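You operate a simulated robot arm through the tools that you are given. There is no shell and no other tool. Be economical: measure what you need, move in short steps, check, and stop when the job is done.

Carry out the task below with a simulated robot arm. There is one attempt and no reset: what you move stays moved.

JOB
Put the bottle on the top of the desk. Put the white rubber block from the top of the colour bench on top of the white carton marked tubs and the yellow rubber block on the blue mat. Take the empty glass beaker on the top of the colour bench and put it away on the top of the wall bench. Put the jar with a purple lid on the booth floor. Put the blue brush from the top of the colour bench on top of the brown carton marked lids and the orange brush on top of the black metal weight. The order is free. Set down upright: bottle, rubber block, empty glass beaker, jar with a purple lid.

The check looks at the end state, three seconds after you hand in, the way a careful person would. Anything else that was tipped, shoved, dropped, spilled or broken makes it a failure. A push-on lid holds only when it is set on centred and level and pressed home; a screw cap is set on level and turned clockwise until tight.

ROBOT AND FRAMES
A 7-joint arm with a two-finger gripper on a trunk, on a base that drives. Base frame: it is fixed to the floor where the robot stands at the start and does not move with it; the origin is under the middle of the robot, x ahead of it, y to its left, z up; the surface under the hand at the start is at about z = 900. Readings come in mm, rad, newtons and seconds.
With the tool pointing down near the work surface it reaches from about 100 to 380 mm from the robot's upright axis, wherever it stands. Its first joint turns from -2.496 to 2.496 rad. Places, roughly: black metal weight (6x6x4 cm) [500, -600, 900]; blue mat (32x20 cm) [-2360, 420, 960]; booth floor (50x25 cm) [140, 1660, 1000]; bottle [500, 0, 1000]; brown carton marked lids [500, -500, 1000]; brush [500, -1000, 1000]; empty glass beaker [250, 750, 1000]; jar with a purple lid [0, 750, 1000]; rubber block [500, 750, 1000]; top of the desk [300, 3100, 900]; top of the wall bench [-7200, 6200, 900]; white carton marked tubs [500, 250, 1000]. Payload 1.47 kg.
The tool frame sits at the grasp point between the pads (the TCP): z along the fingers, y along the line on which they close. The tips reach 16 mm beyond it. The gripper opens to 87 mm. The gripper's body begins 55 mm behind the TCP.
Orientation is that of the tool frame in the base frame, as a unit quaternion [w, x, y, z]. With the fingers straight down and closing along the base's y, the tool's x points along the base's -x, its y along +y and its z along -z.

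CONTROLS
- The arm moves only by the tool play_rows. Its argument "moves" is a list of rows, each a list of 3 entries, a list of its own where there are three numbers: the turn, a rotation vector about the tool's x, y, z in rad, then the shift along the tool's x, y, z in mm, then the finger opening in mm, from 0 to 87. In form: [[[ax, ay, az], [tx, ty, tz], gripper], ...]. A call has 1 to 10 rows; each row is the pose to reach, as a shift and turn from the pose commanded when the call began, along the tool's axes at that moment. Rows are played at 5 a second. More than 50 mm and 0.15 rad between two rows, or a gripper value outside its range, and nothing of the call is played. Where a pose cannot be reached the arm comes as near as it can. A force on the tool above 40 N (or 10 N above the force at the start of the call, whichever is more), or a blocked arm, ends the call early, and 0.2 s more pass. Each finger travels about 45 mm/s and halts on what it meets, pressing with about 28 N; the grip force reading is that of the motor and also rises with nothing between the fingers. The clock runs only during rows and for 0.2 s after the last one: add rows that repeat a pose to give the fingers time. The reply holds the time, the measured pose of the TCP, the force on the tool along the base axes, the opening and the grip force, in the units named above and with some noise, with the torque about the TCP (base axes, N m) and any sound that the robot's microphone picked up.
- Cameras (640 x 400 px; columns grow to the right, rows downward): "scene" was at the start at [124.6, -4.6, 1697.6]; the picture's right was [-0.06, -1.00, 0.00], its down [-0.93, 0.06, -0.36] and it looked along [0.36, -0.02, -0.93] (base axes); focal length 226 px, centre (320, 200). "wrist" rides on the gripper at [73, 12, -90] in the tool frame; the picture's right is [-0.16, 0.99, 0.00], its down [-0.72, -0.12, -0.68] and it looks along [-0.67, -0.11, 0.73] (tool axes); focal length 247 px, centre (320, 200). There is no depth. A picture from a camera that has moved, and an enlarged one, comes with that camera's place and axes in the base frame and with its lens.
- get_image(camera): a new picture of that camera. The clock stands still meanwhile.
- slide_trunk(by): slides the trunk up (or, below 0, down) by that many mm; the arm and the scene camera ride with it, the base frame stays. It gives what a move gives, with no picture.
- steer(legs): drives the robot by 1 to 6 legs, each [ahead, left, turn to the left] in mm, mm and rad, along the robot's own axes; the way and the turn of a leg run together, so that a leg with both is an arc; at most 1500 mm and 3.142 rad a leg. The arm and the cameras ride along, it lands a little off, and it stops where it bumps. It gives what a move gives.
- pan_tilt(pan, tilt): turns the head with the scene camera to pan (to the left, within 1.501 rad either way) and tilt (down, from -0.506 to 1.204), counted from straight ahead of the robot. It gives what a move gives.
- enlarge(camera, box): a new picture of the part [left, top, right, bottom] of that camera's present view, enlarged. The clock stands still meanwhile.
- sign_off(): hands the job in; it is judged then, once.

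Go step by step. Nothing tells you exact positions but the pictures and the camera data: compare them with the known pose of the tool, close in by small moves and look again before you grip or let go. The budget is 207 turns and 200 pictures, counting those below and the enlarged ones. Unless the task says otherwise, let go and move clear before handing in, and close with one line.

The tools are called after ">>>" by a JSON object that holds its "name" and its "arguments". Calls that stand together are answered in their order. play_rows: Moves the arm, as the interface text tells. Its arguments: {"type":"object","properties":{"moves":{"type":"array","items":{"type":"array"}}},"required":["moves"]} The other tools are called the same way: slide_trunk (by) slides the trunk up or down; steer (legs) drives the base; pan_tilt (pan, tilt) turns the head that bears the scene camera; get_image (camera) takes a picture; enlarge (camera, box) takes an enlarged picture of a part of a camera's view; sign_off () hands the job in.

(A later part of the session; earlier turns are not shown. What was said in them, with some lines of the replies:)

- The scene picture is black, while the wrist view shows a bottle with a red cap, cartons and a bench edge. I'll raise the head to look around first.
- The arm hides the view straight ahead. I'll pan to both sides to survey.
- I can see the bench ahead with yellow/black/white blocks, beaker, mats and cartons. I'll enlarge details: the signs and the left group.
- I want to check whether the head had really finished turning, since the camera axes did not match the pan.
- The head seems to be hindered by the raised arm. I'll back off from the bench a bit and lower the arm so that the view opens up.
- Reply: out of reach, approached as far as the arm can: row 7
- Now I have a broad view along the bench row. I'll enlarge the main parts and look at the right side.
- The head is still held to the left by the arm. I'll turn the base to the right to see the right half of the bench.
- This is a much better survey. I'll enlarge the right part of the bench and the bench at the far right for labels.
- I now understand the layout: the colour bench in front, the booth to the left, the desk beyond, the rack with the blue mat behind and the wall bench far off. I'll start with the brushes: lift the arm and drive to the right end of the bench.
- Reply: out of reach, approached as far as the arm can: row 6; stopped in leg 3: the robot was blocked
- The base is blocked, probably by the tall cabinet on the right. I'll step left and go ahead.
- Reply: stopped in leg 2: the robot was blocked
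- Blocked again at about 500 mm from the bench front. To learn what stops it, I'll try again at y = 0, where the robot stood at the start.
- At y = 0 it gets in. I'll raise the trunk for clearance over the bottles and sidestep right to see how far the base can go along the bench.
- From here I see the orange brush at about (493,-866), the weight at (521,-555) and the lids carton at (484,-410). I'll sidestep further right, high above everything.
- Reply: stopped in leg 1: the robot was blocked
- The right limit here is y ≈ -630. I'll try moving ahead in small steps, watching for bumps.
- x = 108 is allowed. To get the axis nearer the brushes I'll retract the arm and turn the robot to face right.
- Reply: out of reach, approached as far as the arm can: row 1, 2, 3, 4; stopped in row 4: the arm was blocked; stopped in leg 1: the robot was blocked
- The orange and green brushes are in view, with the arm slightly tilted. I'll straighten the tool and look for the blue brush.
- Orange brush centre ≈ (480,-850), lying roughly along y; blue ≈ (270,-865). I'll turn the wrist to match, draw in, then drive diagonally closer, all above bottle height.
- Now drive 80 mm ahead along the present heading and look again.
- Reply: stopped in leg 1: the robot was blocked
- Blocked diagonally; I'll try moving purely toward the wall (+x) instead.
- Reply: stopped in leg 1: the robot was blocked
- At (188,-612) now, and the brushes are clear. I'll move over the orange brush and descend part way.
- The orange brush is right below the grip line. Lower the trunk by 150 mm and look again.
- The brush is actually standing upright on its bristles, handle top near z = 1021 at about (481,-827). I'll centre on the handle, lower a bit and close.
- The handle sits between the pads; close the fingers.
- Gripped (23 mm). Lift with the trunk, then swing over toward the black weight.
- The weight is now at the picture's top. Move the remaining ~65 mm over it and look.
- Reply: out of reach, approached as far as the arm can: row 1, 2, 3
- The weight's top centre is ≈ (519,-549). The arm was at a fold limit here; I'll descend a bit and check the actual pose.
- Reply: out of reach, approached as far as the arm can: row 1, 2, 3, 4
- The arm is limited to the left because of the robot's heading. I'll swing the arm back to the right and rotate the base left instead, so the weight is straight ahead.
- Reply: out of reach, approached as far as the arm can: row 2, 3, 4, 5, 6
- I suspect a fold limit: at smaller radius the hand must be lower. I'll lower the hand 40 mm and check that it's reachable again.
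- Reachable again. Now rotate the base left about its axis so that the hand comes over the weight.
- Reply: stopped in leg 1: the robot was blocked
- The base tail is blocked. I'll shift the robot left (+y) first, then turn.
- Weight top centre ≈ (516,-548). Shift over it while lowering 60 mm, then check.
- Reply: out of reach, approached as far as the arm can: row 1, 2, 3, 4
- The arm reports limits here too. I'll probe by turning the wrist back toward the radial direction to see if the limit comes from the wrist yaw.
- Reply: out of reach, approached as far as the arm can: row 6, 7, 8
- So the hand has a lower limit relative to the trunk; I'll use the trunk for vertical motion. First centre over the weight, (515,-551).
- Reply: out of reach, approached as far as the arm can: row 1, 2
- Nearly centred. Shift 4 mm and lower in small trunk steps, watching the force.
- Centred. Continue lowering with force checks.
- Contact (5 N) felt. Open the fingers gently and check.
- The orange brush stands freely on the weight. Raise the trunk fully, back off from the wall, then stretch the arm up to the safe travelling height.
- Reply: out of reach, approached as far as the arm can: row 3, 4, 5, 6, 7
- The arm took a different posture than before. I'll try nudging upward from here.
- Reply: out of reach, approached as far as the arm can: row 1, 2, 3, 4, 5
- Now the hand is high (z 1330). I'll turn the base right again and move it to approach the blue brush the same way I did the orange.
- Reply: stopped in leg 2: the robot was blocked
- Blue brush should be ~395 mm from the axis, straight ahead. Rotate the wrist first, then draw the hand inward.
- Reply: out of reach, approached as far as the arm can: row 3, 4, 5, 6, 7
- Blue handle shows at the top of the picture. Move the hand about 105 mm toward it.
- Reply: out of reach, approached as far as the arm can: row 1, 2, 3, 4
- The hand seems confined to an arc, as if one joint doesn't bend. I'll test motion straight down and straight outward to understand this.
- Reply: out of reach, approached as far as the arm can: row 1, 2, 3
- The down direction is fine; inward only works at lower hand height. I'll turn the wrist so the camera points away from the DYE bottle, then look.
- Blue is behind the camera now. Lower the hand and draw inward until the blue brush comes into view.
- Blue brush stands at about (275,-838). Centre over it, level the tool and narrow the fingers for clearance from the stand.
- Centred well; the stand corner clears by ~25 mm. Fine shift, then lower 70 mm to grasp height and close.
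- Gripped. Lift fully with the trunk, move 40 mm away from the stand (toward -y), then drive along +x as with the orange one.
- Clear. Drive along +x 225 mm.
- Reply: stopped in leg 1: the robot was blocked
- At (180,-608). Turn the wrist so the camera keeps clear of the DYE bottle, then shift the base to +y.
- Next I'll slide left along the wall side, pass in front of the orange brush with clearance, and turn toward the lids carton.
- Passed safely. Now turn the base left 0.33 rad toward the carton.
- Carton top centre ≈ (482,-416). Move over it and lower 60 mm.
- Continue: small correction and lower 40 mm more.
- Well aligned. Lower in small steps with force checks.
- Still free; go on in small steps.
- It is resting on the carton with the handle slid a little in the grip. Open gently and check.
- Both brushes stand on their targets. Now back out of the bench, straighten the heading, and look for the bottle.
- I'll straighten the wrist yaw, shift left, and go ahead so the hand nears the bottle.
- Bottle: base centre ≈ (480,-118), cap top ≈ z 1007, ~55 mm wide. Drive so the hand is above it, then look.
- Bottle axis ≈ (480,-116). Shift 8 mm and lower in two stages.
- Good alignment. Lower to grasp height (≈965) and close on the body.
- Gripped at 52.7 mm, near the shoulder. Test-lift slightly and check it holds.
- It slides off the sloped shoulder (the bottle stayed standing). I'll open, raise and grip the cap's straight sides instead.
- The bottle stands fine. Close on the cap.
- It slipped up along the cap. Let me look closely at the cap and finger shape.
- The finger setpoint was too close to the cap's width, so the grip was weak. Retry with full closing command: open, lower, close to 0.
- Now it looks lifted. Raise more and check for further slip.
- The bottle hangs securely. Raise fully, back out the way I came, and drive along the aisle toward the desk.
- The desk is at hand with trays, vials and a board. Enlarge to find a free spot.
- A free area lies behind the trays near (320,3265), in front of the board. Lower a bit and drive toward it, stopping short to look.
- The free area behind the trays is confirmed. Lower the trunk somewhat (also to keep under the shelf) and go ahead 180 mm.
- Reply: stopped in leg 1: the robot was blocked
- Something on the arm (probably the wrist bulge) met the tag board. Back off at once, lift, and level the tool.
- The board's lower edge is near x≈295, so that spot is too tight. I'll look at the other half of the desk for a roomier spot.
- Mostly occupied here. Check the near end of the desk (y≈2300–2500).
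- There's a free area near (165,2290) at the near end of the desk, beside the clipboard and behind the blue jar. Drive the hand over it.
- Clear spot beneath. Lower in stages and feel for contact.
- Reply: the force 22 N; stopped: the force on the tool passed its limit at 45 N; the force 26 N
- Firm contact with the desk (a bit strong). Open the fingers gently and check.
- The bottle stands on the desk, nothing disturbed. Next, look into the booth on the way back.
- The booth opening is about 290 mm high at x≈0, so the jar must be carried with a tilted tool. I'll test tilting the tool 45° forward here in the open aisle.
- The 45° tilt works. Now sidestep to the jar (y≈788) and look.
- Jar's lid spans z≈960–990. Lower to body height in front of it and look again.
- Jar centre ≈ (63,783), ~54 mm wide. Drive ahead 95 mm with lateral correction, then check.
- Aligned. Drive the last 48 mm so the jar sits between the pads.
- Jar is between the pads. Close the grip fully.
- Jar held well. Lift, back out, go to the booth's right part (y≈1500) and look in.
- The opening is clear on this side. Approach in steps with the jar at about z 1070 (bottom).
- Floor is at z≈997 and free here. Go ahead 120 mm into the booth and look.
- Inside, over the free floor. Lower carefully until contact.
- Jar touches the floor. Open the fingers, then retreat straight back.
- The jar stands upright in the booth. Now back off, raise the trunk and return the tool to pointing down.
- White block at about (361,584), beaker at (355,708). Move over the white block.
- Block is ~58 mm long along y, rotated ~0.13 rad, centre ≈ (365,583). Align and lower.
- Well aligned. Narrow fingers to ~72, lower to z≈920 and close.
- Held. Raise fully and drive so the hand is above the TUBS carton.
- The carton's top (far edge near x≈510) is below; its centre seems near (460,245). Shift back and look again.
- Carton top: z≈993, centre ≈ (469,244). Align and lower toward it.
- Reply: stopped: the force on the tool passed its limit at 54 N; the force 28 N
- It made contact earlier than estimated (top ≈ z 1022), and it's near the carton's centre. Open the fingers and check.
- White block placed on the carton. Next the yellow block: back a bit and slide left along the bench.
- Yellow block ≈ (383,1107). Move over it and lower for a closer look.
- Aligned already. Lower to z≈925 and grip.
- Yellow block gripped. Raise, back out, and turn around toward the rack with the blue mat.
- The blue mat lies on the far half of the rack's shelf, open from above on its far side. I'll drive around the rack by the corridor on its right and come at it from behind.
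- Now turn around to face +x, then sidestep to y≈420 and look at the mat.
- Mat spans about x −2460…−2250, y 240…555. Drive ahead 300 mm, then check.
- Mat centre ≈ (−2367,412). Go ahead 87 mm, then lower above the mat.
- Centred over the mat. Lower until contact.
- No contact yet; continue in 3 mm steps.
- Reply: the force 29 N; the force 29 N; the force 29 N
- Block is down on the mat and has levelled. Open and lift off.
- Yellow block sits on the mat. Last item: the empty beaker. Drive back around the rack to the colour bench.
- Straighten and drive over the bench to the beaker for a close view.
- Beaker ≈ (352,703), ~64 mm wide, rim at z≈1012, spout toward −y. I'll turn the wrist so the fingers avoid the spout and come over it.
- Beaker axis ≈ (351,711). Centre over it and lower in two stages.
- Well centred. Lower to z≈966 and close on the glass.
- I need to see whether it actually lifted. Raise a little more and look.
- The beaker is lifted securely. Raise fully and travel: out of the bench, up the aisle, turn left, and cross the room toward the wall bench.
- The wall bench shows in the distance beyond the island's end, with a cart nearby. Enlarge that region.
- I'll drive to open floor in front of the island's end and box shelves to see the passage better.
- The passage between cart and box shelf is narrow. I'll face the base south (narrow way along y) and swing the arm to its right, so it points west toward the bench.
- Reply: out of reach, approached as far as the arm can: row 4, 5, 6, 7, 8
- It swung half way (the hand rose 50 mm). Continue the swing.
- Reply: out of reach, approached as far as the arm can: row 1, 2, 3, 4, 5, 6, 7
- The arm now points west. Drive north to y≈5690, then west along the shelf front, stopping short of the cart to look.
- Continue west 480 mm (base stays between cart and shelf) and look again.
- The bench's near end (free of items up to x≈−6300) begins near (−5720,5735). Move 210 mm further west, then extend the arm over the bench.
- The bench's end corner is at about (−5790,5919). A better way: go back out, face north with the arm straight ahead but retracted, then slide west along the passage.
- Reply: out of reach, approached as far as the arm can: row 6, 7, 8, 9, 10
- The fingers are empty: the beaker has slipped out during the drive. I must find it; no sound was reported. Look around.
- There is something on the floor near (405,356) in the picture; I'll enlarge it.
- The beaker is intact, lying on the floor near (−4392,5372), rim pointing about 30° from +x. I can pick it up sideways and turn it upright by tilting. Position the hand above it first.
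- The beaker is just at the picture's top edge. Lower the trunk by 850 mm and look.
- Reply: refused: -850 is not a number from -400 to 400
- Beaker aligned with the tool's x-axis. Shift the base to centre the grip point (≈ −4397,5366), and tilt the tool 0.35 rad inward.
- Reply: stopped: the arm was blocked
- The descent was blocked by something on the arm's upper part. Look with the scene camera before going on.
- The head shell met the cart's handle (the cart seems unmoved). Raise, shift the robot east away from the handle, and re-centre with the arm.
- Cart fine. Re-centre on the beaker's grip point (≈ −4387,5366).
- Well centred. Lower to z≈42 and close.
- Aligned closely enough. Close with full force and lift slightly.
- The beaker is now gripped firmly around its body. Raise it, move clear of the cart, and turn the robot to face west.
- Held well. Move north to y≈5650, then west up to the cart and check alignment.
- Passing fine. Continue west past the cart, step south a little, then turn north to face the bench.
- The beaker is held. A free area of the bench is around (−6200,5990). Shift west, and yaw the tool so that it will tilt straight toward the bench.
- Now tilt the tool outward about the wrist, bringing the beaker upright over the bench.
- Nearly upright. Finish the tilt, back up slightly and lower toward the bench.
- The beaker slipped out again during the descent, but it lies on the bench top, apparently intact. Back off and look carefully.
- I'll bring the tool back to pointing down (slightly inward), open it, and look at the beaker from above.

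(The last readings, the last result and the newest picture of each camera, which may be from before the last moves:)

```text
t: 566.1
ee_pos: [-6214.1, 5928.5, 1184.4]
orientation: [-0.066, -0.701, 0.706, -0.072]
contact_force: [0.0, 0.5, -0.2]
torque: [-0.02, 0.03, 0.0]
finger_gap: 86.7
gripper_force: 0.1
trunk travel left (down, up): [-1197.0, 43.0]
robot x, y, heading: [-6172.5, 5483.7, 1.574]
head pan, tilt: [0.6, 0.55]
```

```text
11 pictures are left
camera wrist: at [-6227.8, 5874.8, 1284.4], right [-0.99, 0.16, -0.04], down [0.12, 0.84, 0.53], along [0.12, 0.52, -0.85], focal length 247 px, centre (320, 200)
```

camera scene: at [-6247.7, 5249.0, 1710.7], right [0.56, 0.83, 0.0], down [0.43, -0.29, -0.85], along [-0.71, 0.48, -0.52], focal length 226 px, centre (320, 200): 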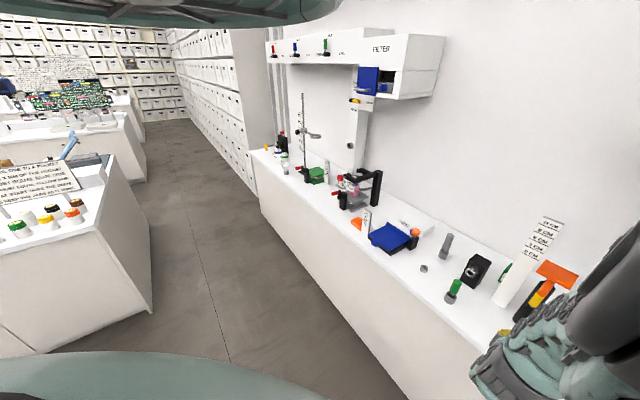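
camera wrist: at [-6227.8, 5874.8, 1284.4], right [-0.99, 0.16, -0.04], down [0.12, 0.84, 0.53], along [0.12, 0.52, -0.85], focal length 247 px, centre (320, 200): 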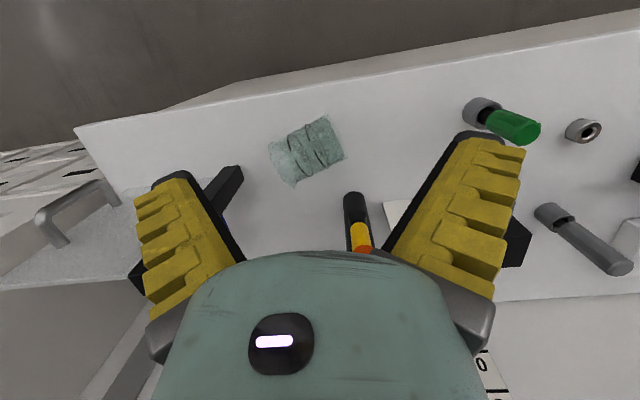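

The beaker lies intact at ≈ (−6173,6003). Enlarge to tell its rim from its base.

>>> {"name": "enlarge", "arguments": {"camera": "wrist", "box": [255, 100, 365, 200]}}

```text
4.00 times, centred on (310, 150) of wrist
camera zoom: at [-6227.8, 5874.8, 1284.4], right [-0.99, 0.16, -0.04], down [0.12, 0.84, 0.53], along [0.12, 0.52, -0.85], focal length 988 px, centre (360, 400)
```

zoom: 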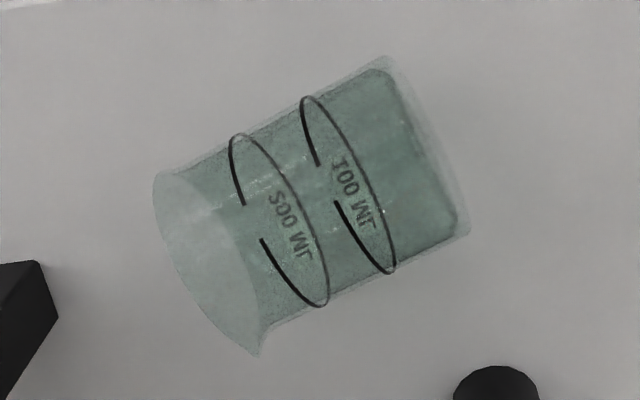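

Rim points east (about 0.28 rad), base west. Turn the base a little, yaw the tool to match, set the inward tilt, and move over the grip point.

>>> {"name": "steer", "arguments": {"legs": [[0, 0, -0.4]]}}

>>> {"name": "play_rows", "arguments": {"moves": [[[-0.024, 0, 0.124], [0, 0, 0], 87], [[-0.048, 0, 0.248], [0, 0, 0], 87], [[-0.072, 0, 0.373], [0, 0, 0], 87], [[-0.096, 0, 0.497], [0, 0, 0], 87], [[-0.12, 0, 0.621], [0, 0, 0], 87], [[-0.144, 0, 0.746], [0, 0, 0], 87], [[-0.168, 0, 0.87], [0, 0, 0], 87], [[-0.168, 0, 0.87], [0, 0, 0], 87]]}}

>>> {"name": "play_rows", "arguments": {"moves": [[[0, 0.08, 0], [0, 0, 0], 87], [[0, 0.16, 0], [0, 0, 0], 87], [[0, 0.16, 0], [0, 0, 0], 87]]}}

>>> {"name": "steer", "arguments": {"legs": [[43, 151, 0]]}}

>>> {"name": "slide_trunk", "arguments": {"by": -110}}

>>> {"name": "get_image", "arguments": {"camera": "wrist"}}

```text
t: 567.7
ee_pos: [-6039.7, 5909.6, 1183.3]
orientation: [-0.078, -0.549, 0.83, -0.059]
contact_force: [-0.8, 0.2, 0.0]
torque: [-0.02, -0.01, -0.01]
finger_gap: 87.0
gripper_force: 0.0
trunk travel left (down, up): [-1197.0, 43.0]
robot x, y, heading: [-6173.0, 5486.6, 1.177]
head pan, tilt: [0.6, 0.55]
```

```text
t: 569.5
ee_pos: [-6039.5, 5908.9, 1184.4]
orientation: [-0.091, -0.139, 0.986, -0.018]
contact_force: [-0.9, -0.3, 0.9]
torque: [0.03, -0.01, -0.01]
finger_gap: 87.0
gripper_force: 0.0
trunk travel left (down, up): [-1197.0, 43.0]
robot x, y, heading: [-6171.6, 5483.2, 1.175]
head pan, tilt: [0.6, 0.55]
```

```text
t: 570.3
ee_pos: [-6038.4, 5909.1, 1182.8]
orientation: [-0.17, -0.136, 0.976, -0.028]
contact_force: [0.0, 0.0, 0.6]
torque: [0.03, 0.0, 0.01]
finger_gap: 87.2
gripper_force: 0.0
trunk travel left (down, up): [-1197.0, 43.0]
robot x, y, heading: [-6173.7, 5484.0, 1.177]
head pan, tilt: [0.6, 0.55]
```

```text
t: 571.8
ee_pos: [-6161.2, 6006.4, 1183.2]
orientation: [-0.17, -0.138, 0.975, -0.029]
contact_force: [0.8, -1.0, -0.2]
torque: [-0.02, 0.0, -0.01]
finger_gap: 86.9
gripper_force: 0.0
trunk travel left (down, up): [-1197.0, 43.0]
robot x, y, heading: [-6297.1, 5581.0, 1.176]
head pan, tilt: [0.6, 0.55]
```

```text
t: 573.2
ee_pos: [-6161.8, 6006.5, 1074.6]
orientation: [-0.17, -0.137, 0.975, -0.028]
contact_force: [0.1, 0.1, -0.1]
torque: [-0.01, -0.04, 0.02]
finger_gap: 87.1
gripper_force: 0.0
trunk travel left (down, up): [-1087.0, 153.0]
robot x, y, heading: [-6297.2, 5577.1, 1.176]
head pan, tilt: [0.6, 0.55]
```

```text
9 pictures are left
camera wrist: at [-6202.4, 6008.5, 1181.6], right [-0.13, 0.99, -0.06], down [0.91, 0.15, 0.4], along [0.4, -0.01, -0.92], focal length 247 px, centre (320, 200)
```

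wrist: 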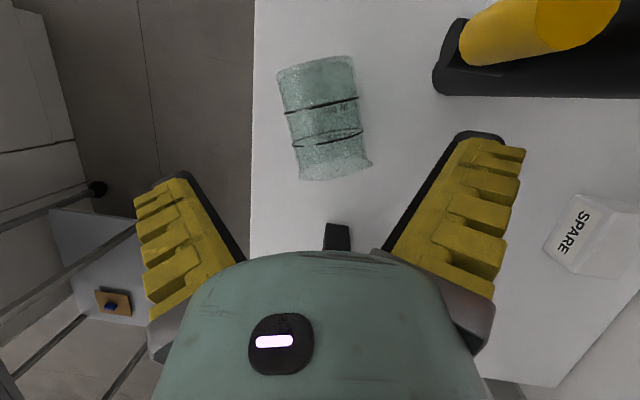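

Aligned over the beaker, clear of the hammer stand. Lower to z≈940, close fully, and lift just 40 mm.

>>> {"name": "slide_trunk", "arguments": {"by": -134}}

>>> {"name": "play_rows", "arguments": {"moves": [[[0, 0, 0], [0, 0, 0], 75], [[0, 0, 0], [0, 0, 0], 55], [[0, 0, 0], [0, 0, 0], 30], [[0, 0, 0], [0, 0, 0], 0], [[0, 0, 0], [0, 0, 0], 0], [[0, 0, 0], [0, 0, 0], 0]]}}

>>> {"name": "slide_trunk", "arguments": {"by": 40}}

>>> {"name": "get_image", "arguments": {"camera": "wrist"}}

```text
t: 574.8
ee_pos: [-6161.2, 6005.3, 939.5]
orientation: [-0.169, -0.137, 0.976, -0.029]
contact_force: [-0.1, -0.2, 0.1]
torque: [0.02, -0.01, 0.0]
finger_gap: 86.9
gripper_force: 0.0
trunk travel left (down, up): [-953.0, 287.0]
robot x, y, heading: [-6293.9, 5577.0, 1.174]
head pan, tilt: [0.6, 0.55]
```

```text
t: 576.2
ee_pos: [-6160.8, 6007.1, 939.0]
orientation: [-0.17, -0.137, 0.975, -0.03]
contact_force: [0.2, -1.5, 5.0]
torque: [-0.01, -0.16, -0.03]
finger_gap: 69.2
gripper_force: 27.8
trunk travel left (down, up): [-953.0, 287.0]
robot x, y, heading: [-6297.5, 5578.2, 1.175]
head pan, tilt: [0.6, 0.55]
```

```text
t: 577.0
ee_pos: [-6161.1, 6004.4, 980.0]
orientation: [-0.171, -0.137, 0.975, -0.029]
contact_force: [0.4, 0.3, -1.1]
torque: [0.03, -0.02, 0.0]
finger_gap: 67.0
gripper_force: 27.9
trunk travel left (down, up): [-993.0, 247.0]
robot x, y, heading: [-6293.5, 5579.2, 1.174]
head pan, tilt: [0.6, 0.55]
```

```text
8 pictures are left
camera wrist: at [-6202.5, 6008.2, 1087.4], right [-0.13, 0.99, -0.06], down [0.91, 0.15, 0.4], along [0.4, -0.01, -0.92], focal length 247 px, centre (320, 200)
```

wrist: 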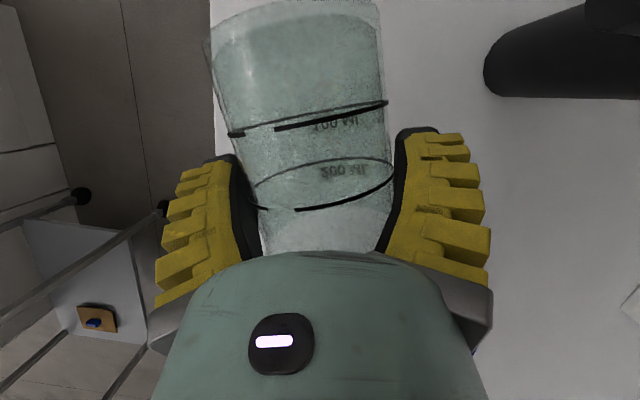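

Held, nearer to the rim this time. Back off the bench, yaw toward it, then tilt the beaker upright over the bench without delay.

>>> {"name": "steer", "arguments": {"legs": [[-283, -12, 0]]}}

>>> {"name": "play_rows", "arguments": {"moves": [[[0.046, 0, -0.124], [0, 0, 0], 0], [[0.091, 0, -0.248], [0, 0, 0], 0], [[0.137, 0, -0.372], [0, 0, 0], 0], [[0.182, 0, -0.496], [0, 0, 0], 0], [[0.228, 0, -0.62], [0, 0, 0], 0], [[0.273, 0, -0.744], [0, 0, 0], 0], [[0.319, 0, -0.868], [0, 0, 0], 0], [[0.352, 0, -0.958], [0, 0, 0], 0], [[0.352, 0, -0.958], [0, 0, 0], 0]]}}

>>> {"name": "play_rows", "arguments": {"moves": [[[0, -0.13, 0], [-25.9, 0, -1.7], 0], [[0, -0.26, 0], [-51.4, 0, -6.7], 0], [[0, -0.39, 0], [-76, 0, -15.1], 0], [[0, -0.52, 0], [-99.4, 0, -26.4], 0], [[0, -0.65, 0], [-121, 0, -40.8], 0], [[0, -0.78, 0], [-140.7, 0, -57.8], 0], [[0, -0.91, 0], [-157.9, 0, -77.2], 0], [[0, -1.04, 0], [-172.5, 0, -98.8], 0], [[0, -1.17, 0], [-184.1, 0, -122], 0], [[0, -1.3, 0], [-192.7, 0, -146.5], 0]]}}

>>> {"name": "play_rows", "arguments": {"moves": [[[0, -0.13, 0], [-25.9, 0, -1.7], 0], [[0, -0.27, 0], [-53.3, 0, -7.2], 0], [[0, -0.27, 0], [-53.3, 0, -7.2], 0]]}}

>>> {"name": "get_image", "arguments": {"camera": "wrist"}}

```text
t: 579.0
ee_pos: [-6258.8, 5741.4, 979.4]
orientation: [-0.169, -0.137, 0.976, -0.029]
contact_force: [-0.5, -0.4, -0.7]
torque: [0.03, -0.03, -0.01]
finger_gap: 66.6
gripper_force: 28.4
trunk travel left (down, up): [-993.0, 247.0]
robot x, y, heading: [-6391.9, 5315.7, 1.168]
head pan, tilt: [0.6, 0.55]
```

```text
t: 581.0
ee_pos: [-6258.2, 5742.4, 977.9]
orientation: [-0.139, -0.596, 0.783, -0.112]
contact_force: [0.7, -0.6, -0.3]
torque: [0.04, 0.03, 0.0]
finger_gap: 66.6
gripper_force: 28.2
trunk travel left (down, up): [-993.0, 247.0]
robot x, y, heading: [-6393.7, 5316.1, 1.173]
head pan, tilt: [0.6, 0.55]
```

```text
t: 583.2
ee_pos: [-6194.9, 5966.9, 1049.0]
orientation: [0.365, -0.541, 0.707, 0.272]
contact_force: [-0.5, 0.4, -1.4]
torque: [0.01, 0.01, 0.02]
finger_gap: 66.3
gripper_force: 28.0
trunk travel left (down, up): [-993.0, 247.0]
robot x, y, heading: [-6393.9, 5316.5, 1.173]
head pan, tilt: [0.6, 0.55]
```

```text
t: 584.0
ee_pos: [-6191.8, 5992.4, 1097.6]
orientation: [0.457, -0.499, 0.652, 0.342]
contact_force: [-0.2, 0.2, -2.2]
torque: [-0.01, 0.01, -0.02]
finger_gap: 66.1
gripper_force: 27.7
trunk travel left (down, up): [-993.0, 247.0]
robot x, y, heading: [-6394.3, 5317.4, 1.173]
head pan, tilt: [0.6, 0.55]
```

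```text
7 pictures are left
camera wrist: at [-6233.1, 5889.9, 1059.7], right [-0.94, 0.32, 0.14], down [0.0, -0.4, 0.92], along [0.35, 0.86, 0.37], focal length 247 px, centre (320, 200)
```

wrist: 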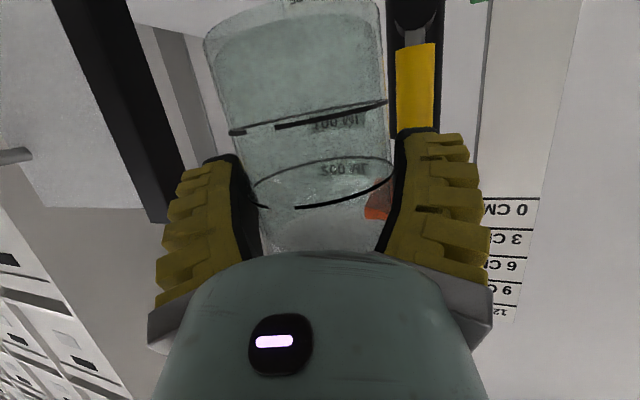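

Upright over a free spot. Lower in gentle steps.

>>> {"name": "slide_trunk", "arguments": {"by": -30}}

>>> {"name": "slide_trunk", "arguments": {"by": -30}}

>>> {"name": "slide_trunk", "arguments": {"by": -30}}

>>> {"name": "slide_trunk", "arguments": {"by": -20}}

>>> {"name": "slide_trunk", "arguments": {"by": -8}}

>>> {"name": "slide_trunk", "arguments": {"by": -4}}

>>> {"name": "get_image", "arguments": {"camera": "wrist"}}

```text
t: 584.7
ee_pos: [-6191.7, 5990.1, 1067.9]
orientation: [0.457, -0.499, 0.652, 0.342]
contact_force: [1.1, 0.2, -1.2]
torque: [-0.05, -0.01, -0.02]
finger_gap: 66.3
gripper_force: 27.9
trunk travel left (down, up): [-963.0, 277.0]
robot x, y, heading: [-6393.4, 5313.0, 1.177]
head pan, tilt: [0.6, 0.55]
```

```text
t: 585.5
ee_pos: [-6192.2, 5991.9, 1037.0]
orientation: [0.456, -0.5, 0.653, 0.341]
contact_force: [0.5, -0.3, -2.5]
torque: [-0.01, 0.02, 0.0]
finger_gap: 66.2
gripper_force: 28.1
trunk travel left (down, up): [-933.0, 307.0]
robot x, y, heading: [-6393.6, 5315.8, 1.176]
head pan, tilt: [0.6, 0.55]
```

```text
t: 586.2
ee_pos: [-6192.2, 5991.5, 1007.5]
orientation: [0.456, -0.5, 0.652, 0.342]
contact_force: [0.2, 0.8, -0.9]
torque: [-0.04, 0.0, -0.02]
finger_gap: 65.9
gripper_force: 27.5
trunk travel left (down, up): [-903.0, 337.0]
robot x, y, heading: [-6395.1, 5318.5, 1.172]
head pan, tilt: [0.6, 0.55]
```

```text
t: 586.9
ee_pos: [-6192.3, 5991.3, 986.6]
orientation: [0.456, -0.5, 0.652, 0.342]
contact_force: [-0.1, 0.0, -1.6]
torque: [0.0, 0.02, 0.0]
finger_gap: 66.0
gripper_force: 27.7
trunk travel left (down, up): [-883.0, 357.0]
robot x, y, heading: [-6396.3, 5314.3, 1.173]
head pan, tilt: [0.6, 0.55]
```

```text
t: 587.5
ee_pos: [-6192.4, 5991.7, 979.2]
orientation: [0.456, -0.5, 0.652, 0.342]
contact_force: [-0.5, -0.2, -0.7]
torque: [0.0, -0.02, -0.02]
finger_gap: 65.9
gripper_force: 27.8
trunk travel left (down, up): [-875.0, 365.0]
robot x, y, heading: [-6394.9, 5316.2, 1.172]
head pan, tilt: [0.6, 0.55]
```

```text
t: 588.0
ee_pos: [-6192.5, 5991.6, 975.7]
orientation: [0.457, -0.499, 0.653, 0.341]
contact_force: [0.9, 0.6, -2.4]
torque: [0.0, 0.03, -0.03]
finger_gap: 66.1
gripper_force: 28.3
trunk travel left (down, up): [-871.0, 369.0]
robot x, y, heading: [-6395.6, 5316.3, 1.174]
head pan, tilt: [0.6, 0.55]
```

```text
6 pictures are left
camera wrist: at [-6233.2, 5889.7, 937.6], right [-0.94, 0.32, 0.14], down [0.0, -0.4, 0.92], along [0.35, 0.86, 0.37], focal length 247 px, centre (320, 200)
```

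wrist: 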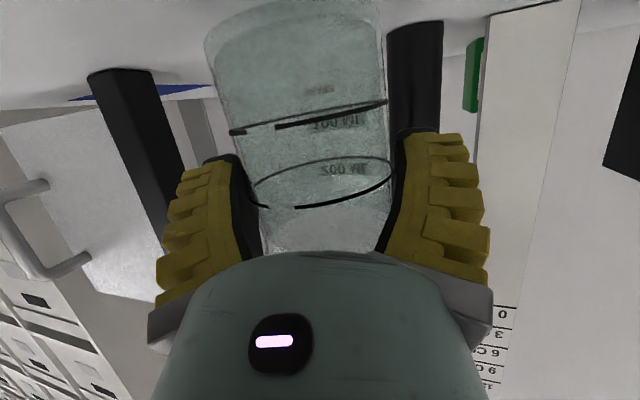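

Still held and nearly down. Continue in 3 mm steps until contact.

>>> {"name": "slide_trunk", "arguments": {"by": -3}}

>>> {"name": "slide_trunk", "arguments": {"by": -3}}

>>> {"name": "slide_trunk", "arguments": {"by": -3}}

>>> {"name": "slide_trunk", "arguments": {"by": -2}}

```text
t: 588.5
ee_pos: [-6192.5, 5990.5, 971.8]
orientation: [0.456, -0.5, 0.652, 0.342]
contact_force: [-0.2, 0.8, -1.9]
torque: [-0.04, 0.0, -0.01]
finger_gap: 65.8
gripper_force: 27.8
trunk travel left (down, up): [-868.0, 372.0]
robot x, y, heading: [-6393.1, 5317.8, 1.174]
head pan, tilt: [0.6, 0.55]
```

```text
t: 589.0
ee_pos: [-6192.5, 5991.9, 969.9]
orientation: [0.456, -0.499, 0.653, 0.341]
contact_force: [1.0, -0.2, -0.2]
torque: [-0.02, -0.01, -0.01]
finger_gap: 66.2
gripper_force: 28.4
trunk travel left (down, up): [-865.0, 375.0]
robot x, y, heading: [-6391.7, 5317.5, 1.173]
head pan, tilt: [0.6, 0.55]
```

```text
t: 589.6
ee_pos: [-6192.5, 5991.3, 965.9]
orientation: [0.456, -0.499, 0.653, 0.341]
contact_force: [0.3, -0.5, -1.4]
torque: [0.0, 0.02, 0.0]
finger_gap: 65.6
gripper_force: 27.7
trunk travel left (down, up): [-862.0, 378.0]
robot x, y, heading: [-6391.4, 5314.6, 1.169]
head pan, tilt: [0.6, 0.55]
```

```text
t: 590.1
ee_pos: [-6192.2, 5992.8, 966.3]
orientation: [0.458, -0.498, 0.652, 0.342]
contact_force: [-0.7, -0.8, 4.5]
torque: [0.0, 0.16, 0.01]
finger_gap: 66.0
gripper_force: 27.8
trunk travel left (down, up): [-860.0, 380.0]
robot x, y, heading: [-6394.6, 5314.6, 1.171]
head pan, tilt: [0.6, 0.55]
```

Contact. Press 2 mm more to seat the base, then open gently.

>>> {"name": "slide_trunk", "arguments": {"by": -2}}

>>> {"name": "play_rows", "arguments": {"moves": [[[0, 0, 0], [0, 0, 0], 64], [[0, 0, 0], [0, 0, 0], 67], [[0, 0, 0], [0, 0, 0], 71], [[0, 0, 0], [0, 0, 0], 77], [[0, 0, 0], [0, 0, 0], 83], [[0, 0, 0], [0, 0, 0], 87], [[0, 0, 0], [0, 0, 0], 87]]}}

>>> {"name": "get_image", "arguments": {"camera": "wrist"}}

```text
t: 590.6
ee_pos: [-6190.1, 5991.7, 963.3]
orientation: [0.458, -0.498, 0.653, 0.341]
contact_force: [2.3, -1.4, 7.5]
torque: [-0.04, 0.08, 0.05]
finger_gap: 65.9
gripper_force: 28.5
trunk travel left (down, up): [-858.0, 382.0]
robot x, y, heading: [-6394.0, 5317.5, 1.169]
head pan, tilt: [0.6, 0.55]
```

```text
t: 592.2
ee_pos: [-6193.0, 5990.4, 962.3]
orientation: [0.457, -0.499, 0.652, 0.342]
contact_force: [0.8, -0.3, 0.1]
torque: [-0.01, 0.01, 0.03]
finger_gap: 87.1
gripper_force: 0.0
trunk travel left (down, up): [-858.0, 382.0]
robot x, y, heading: [-6393.4, 5315.6, 1.171]
head pan, tilt: [0.6, 0.55]
```

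```text
5 pictures are left
camera wrist: at [-6233.3, 5889.8, 924.7], right [-0.94, 0.32, 0.14], down [0.0, -0.4, 0.92], along [0.35, 0.86, 0.37], focal length 247 px, centre (320, 200)
```

wrist: 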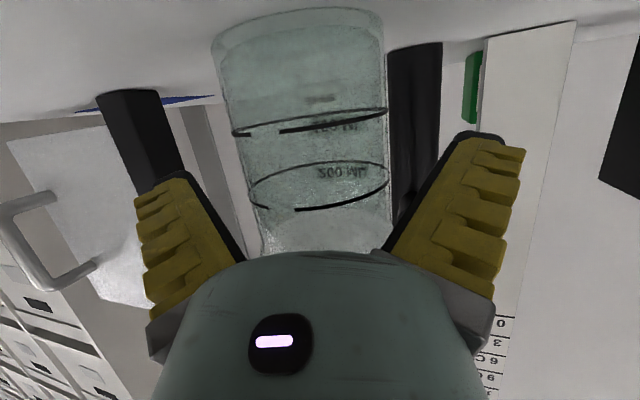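

The beaker stands. Withdraw straight back along the tool direction and look.

>>> {"name": "steer", "arguments": {"legs": [[-149, -19, 0]]}}

>>> {"name": "get_image", "arguments": {"camera": "wrist"}}

```text
t: 593.6
ee_pos: [-6231.2, 5845.5, 963.2]
orientation: [0.457, -0.498, 0.653, 0.341]
contact_force: [-0.9, 0.1, -0.1]
torque: [-0.02, 0.0, 0.0]
finger_gap: 87.0
gripper_force: 0.0
trunk travel left (down, up): [-858.0, 382.0]
robot x, y, heading: [-6434.7, 5173.6, 1.166]
head pan, tilt: [0.6, 0.55]
```

```text
4 pictures are left
camera wrist: at [-6272.5, 5744.1, 924.7], right [-0.94, 0.32, 0.14], down [0.0, -0.4, 0.92], along [0.35, 0.86, 0.37], focal length 247 px, centre (320, 200)
```

wrist: 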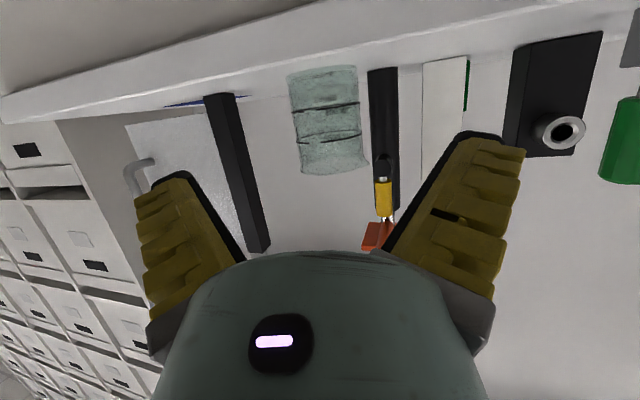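

The beaker now stands upright on the wall bench and the hand is clear, so everything is in place and I'm handing in.

>>> {"name": "sign_off", "arguments": {}}

```text
The job is handed in.
```

All seven items are on their targets and I handed the job in, but the empty glass beaker slipped from the grip twice on the way. It fell once to the floor and once onto the wall bench; it looked undamaged in close-up pictures and now stands upright on the wall bench. The robot also pressed briefly against the desk's tag board and the cart's handle; neither appeared to move.
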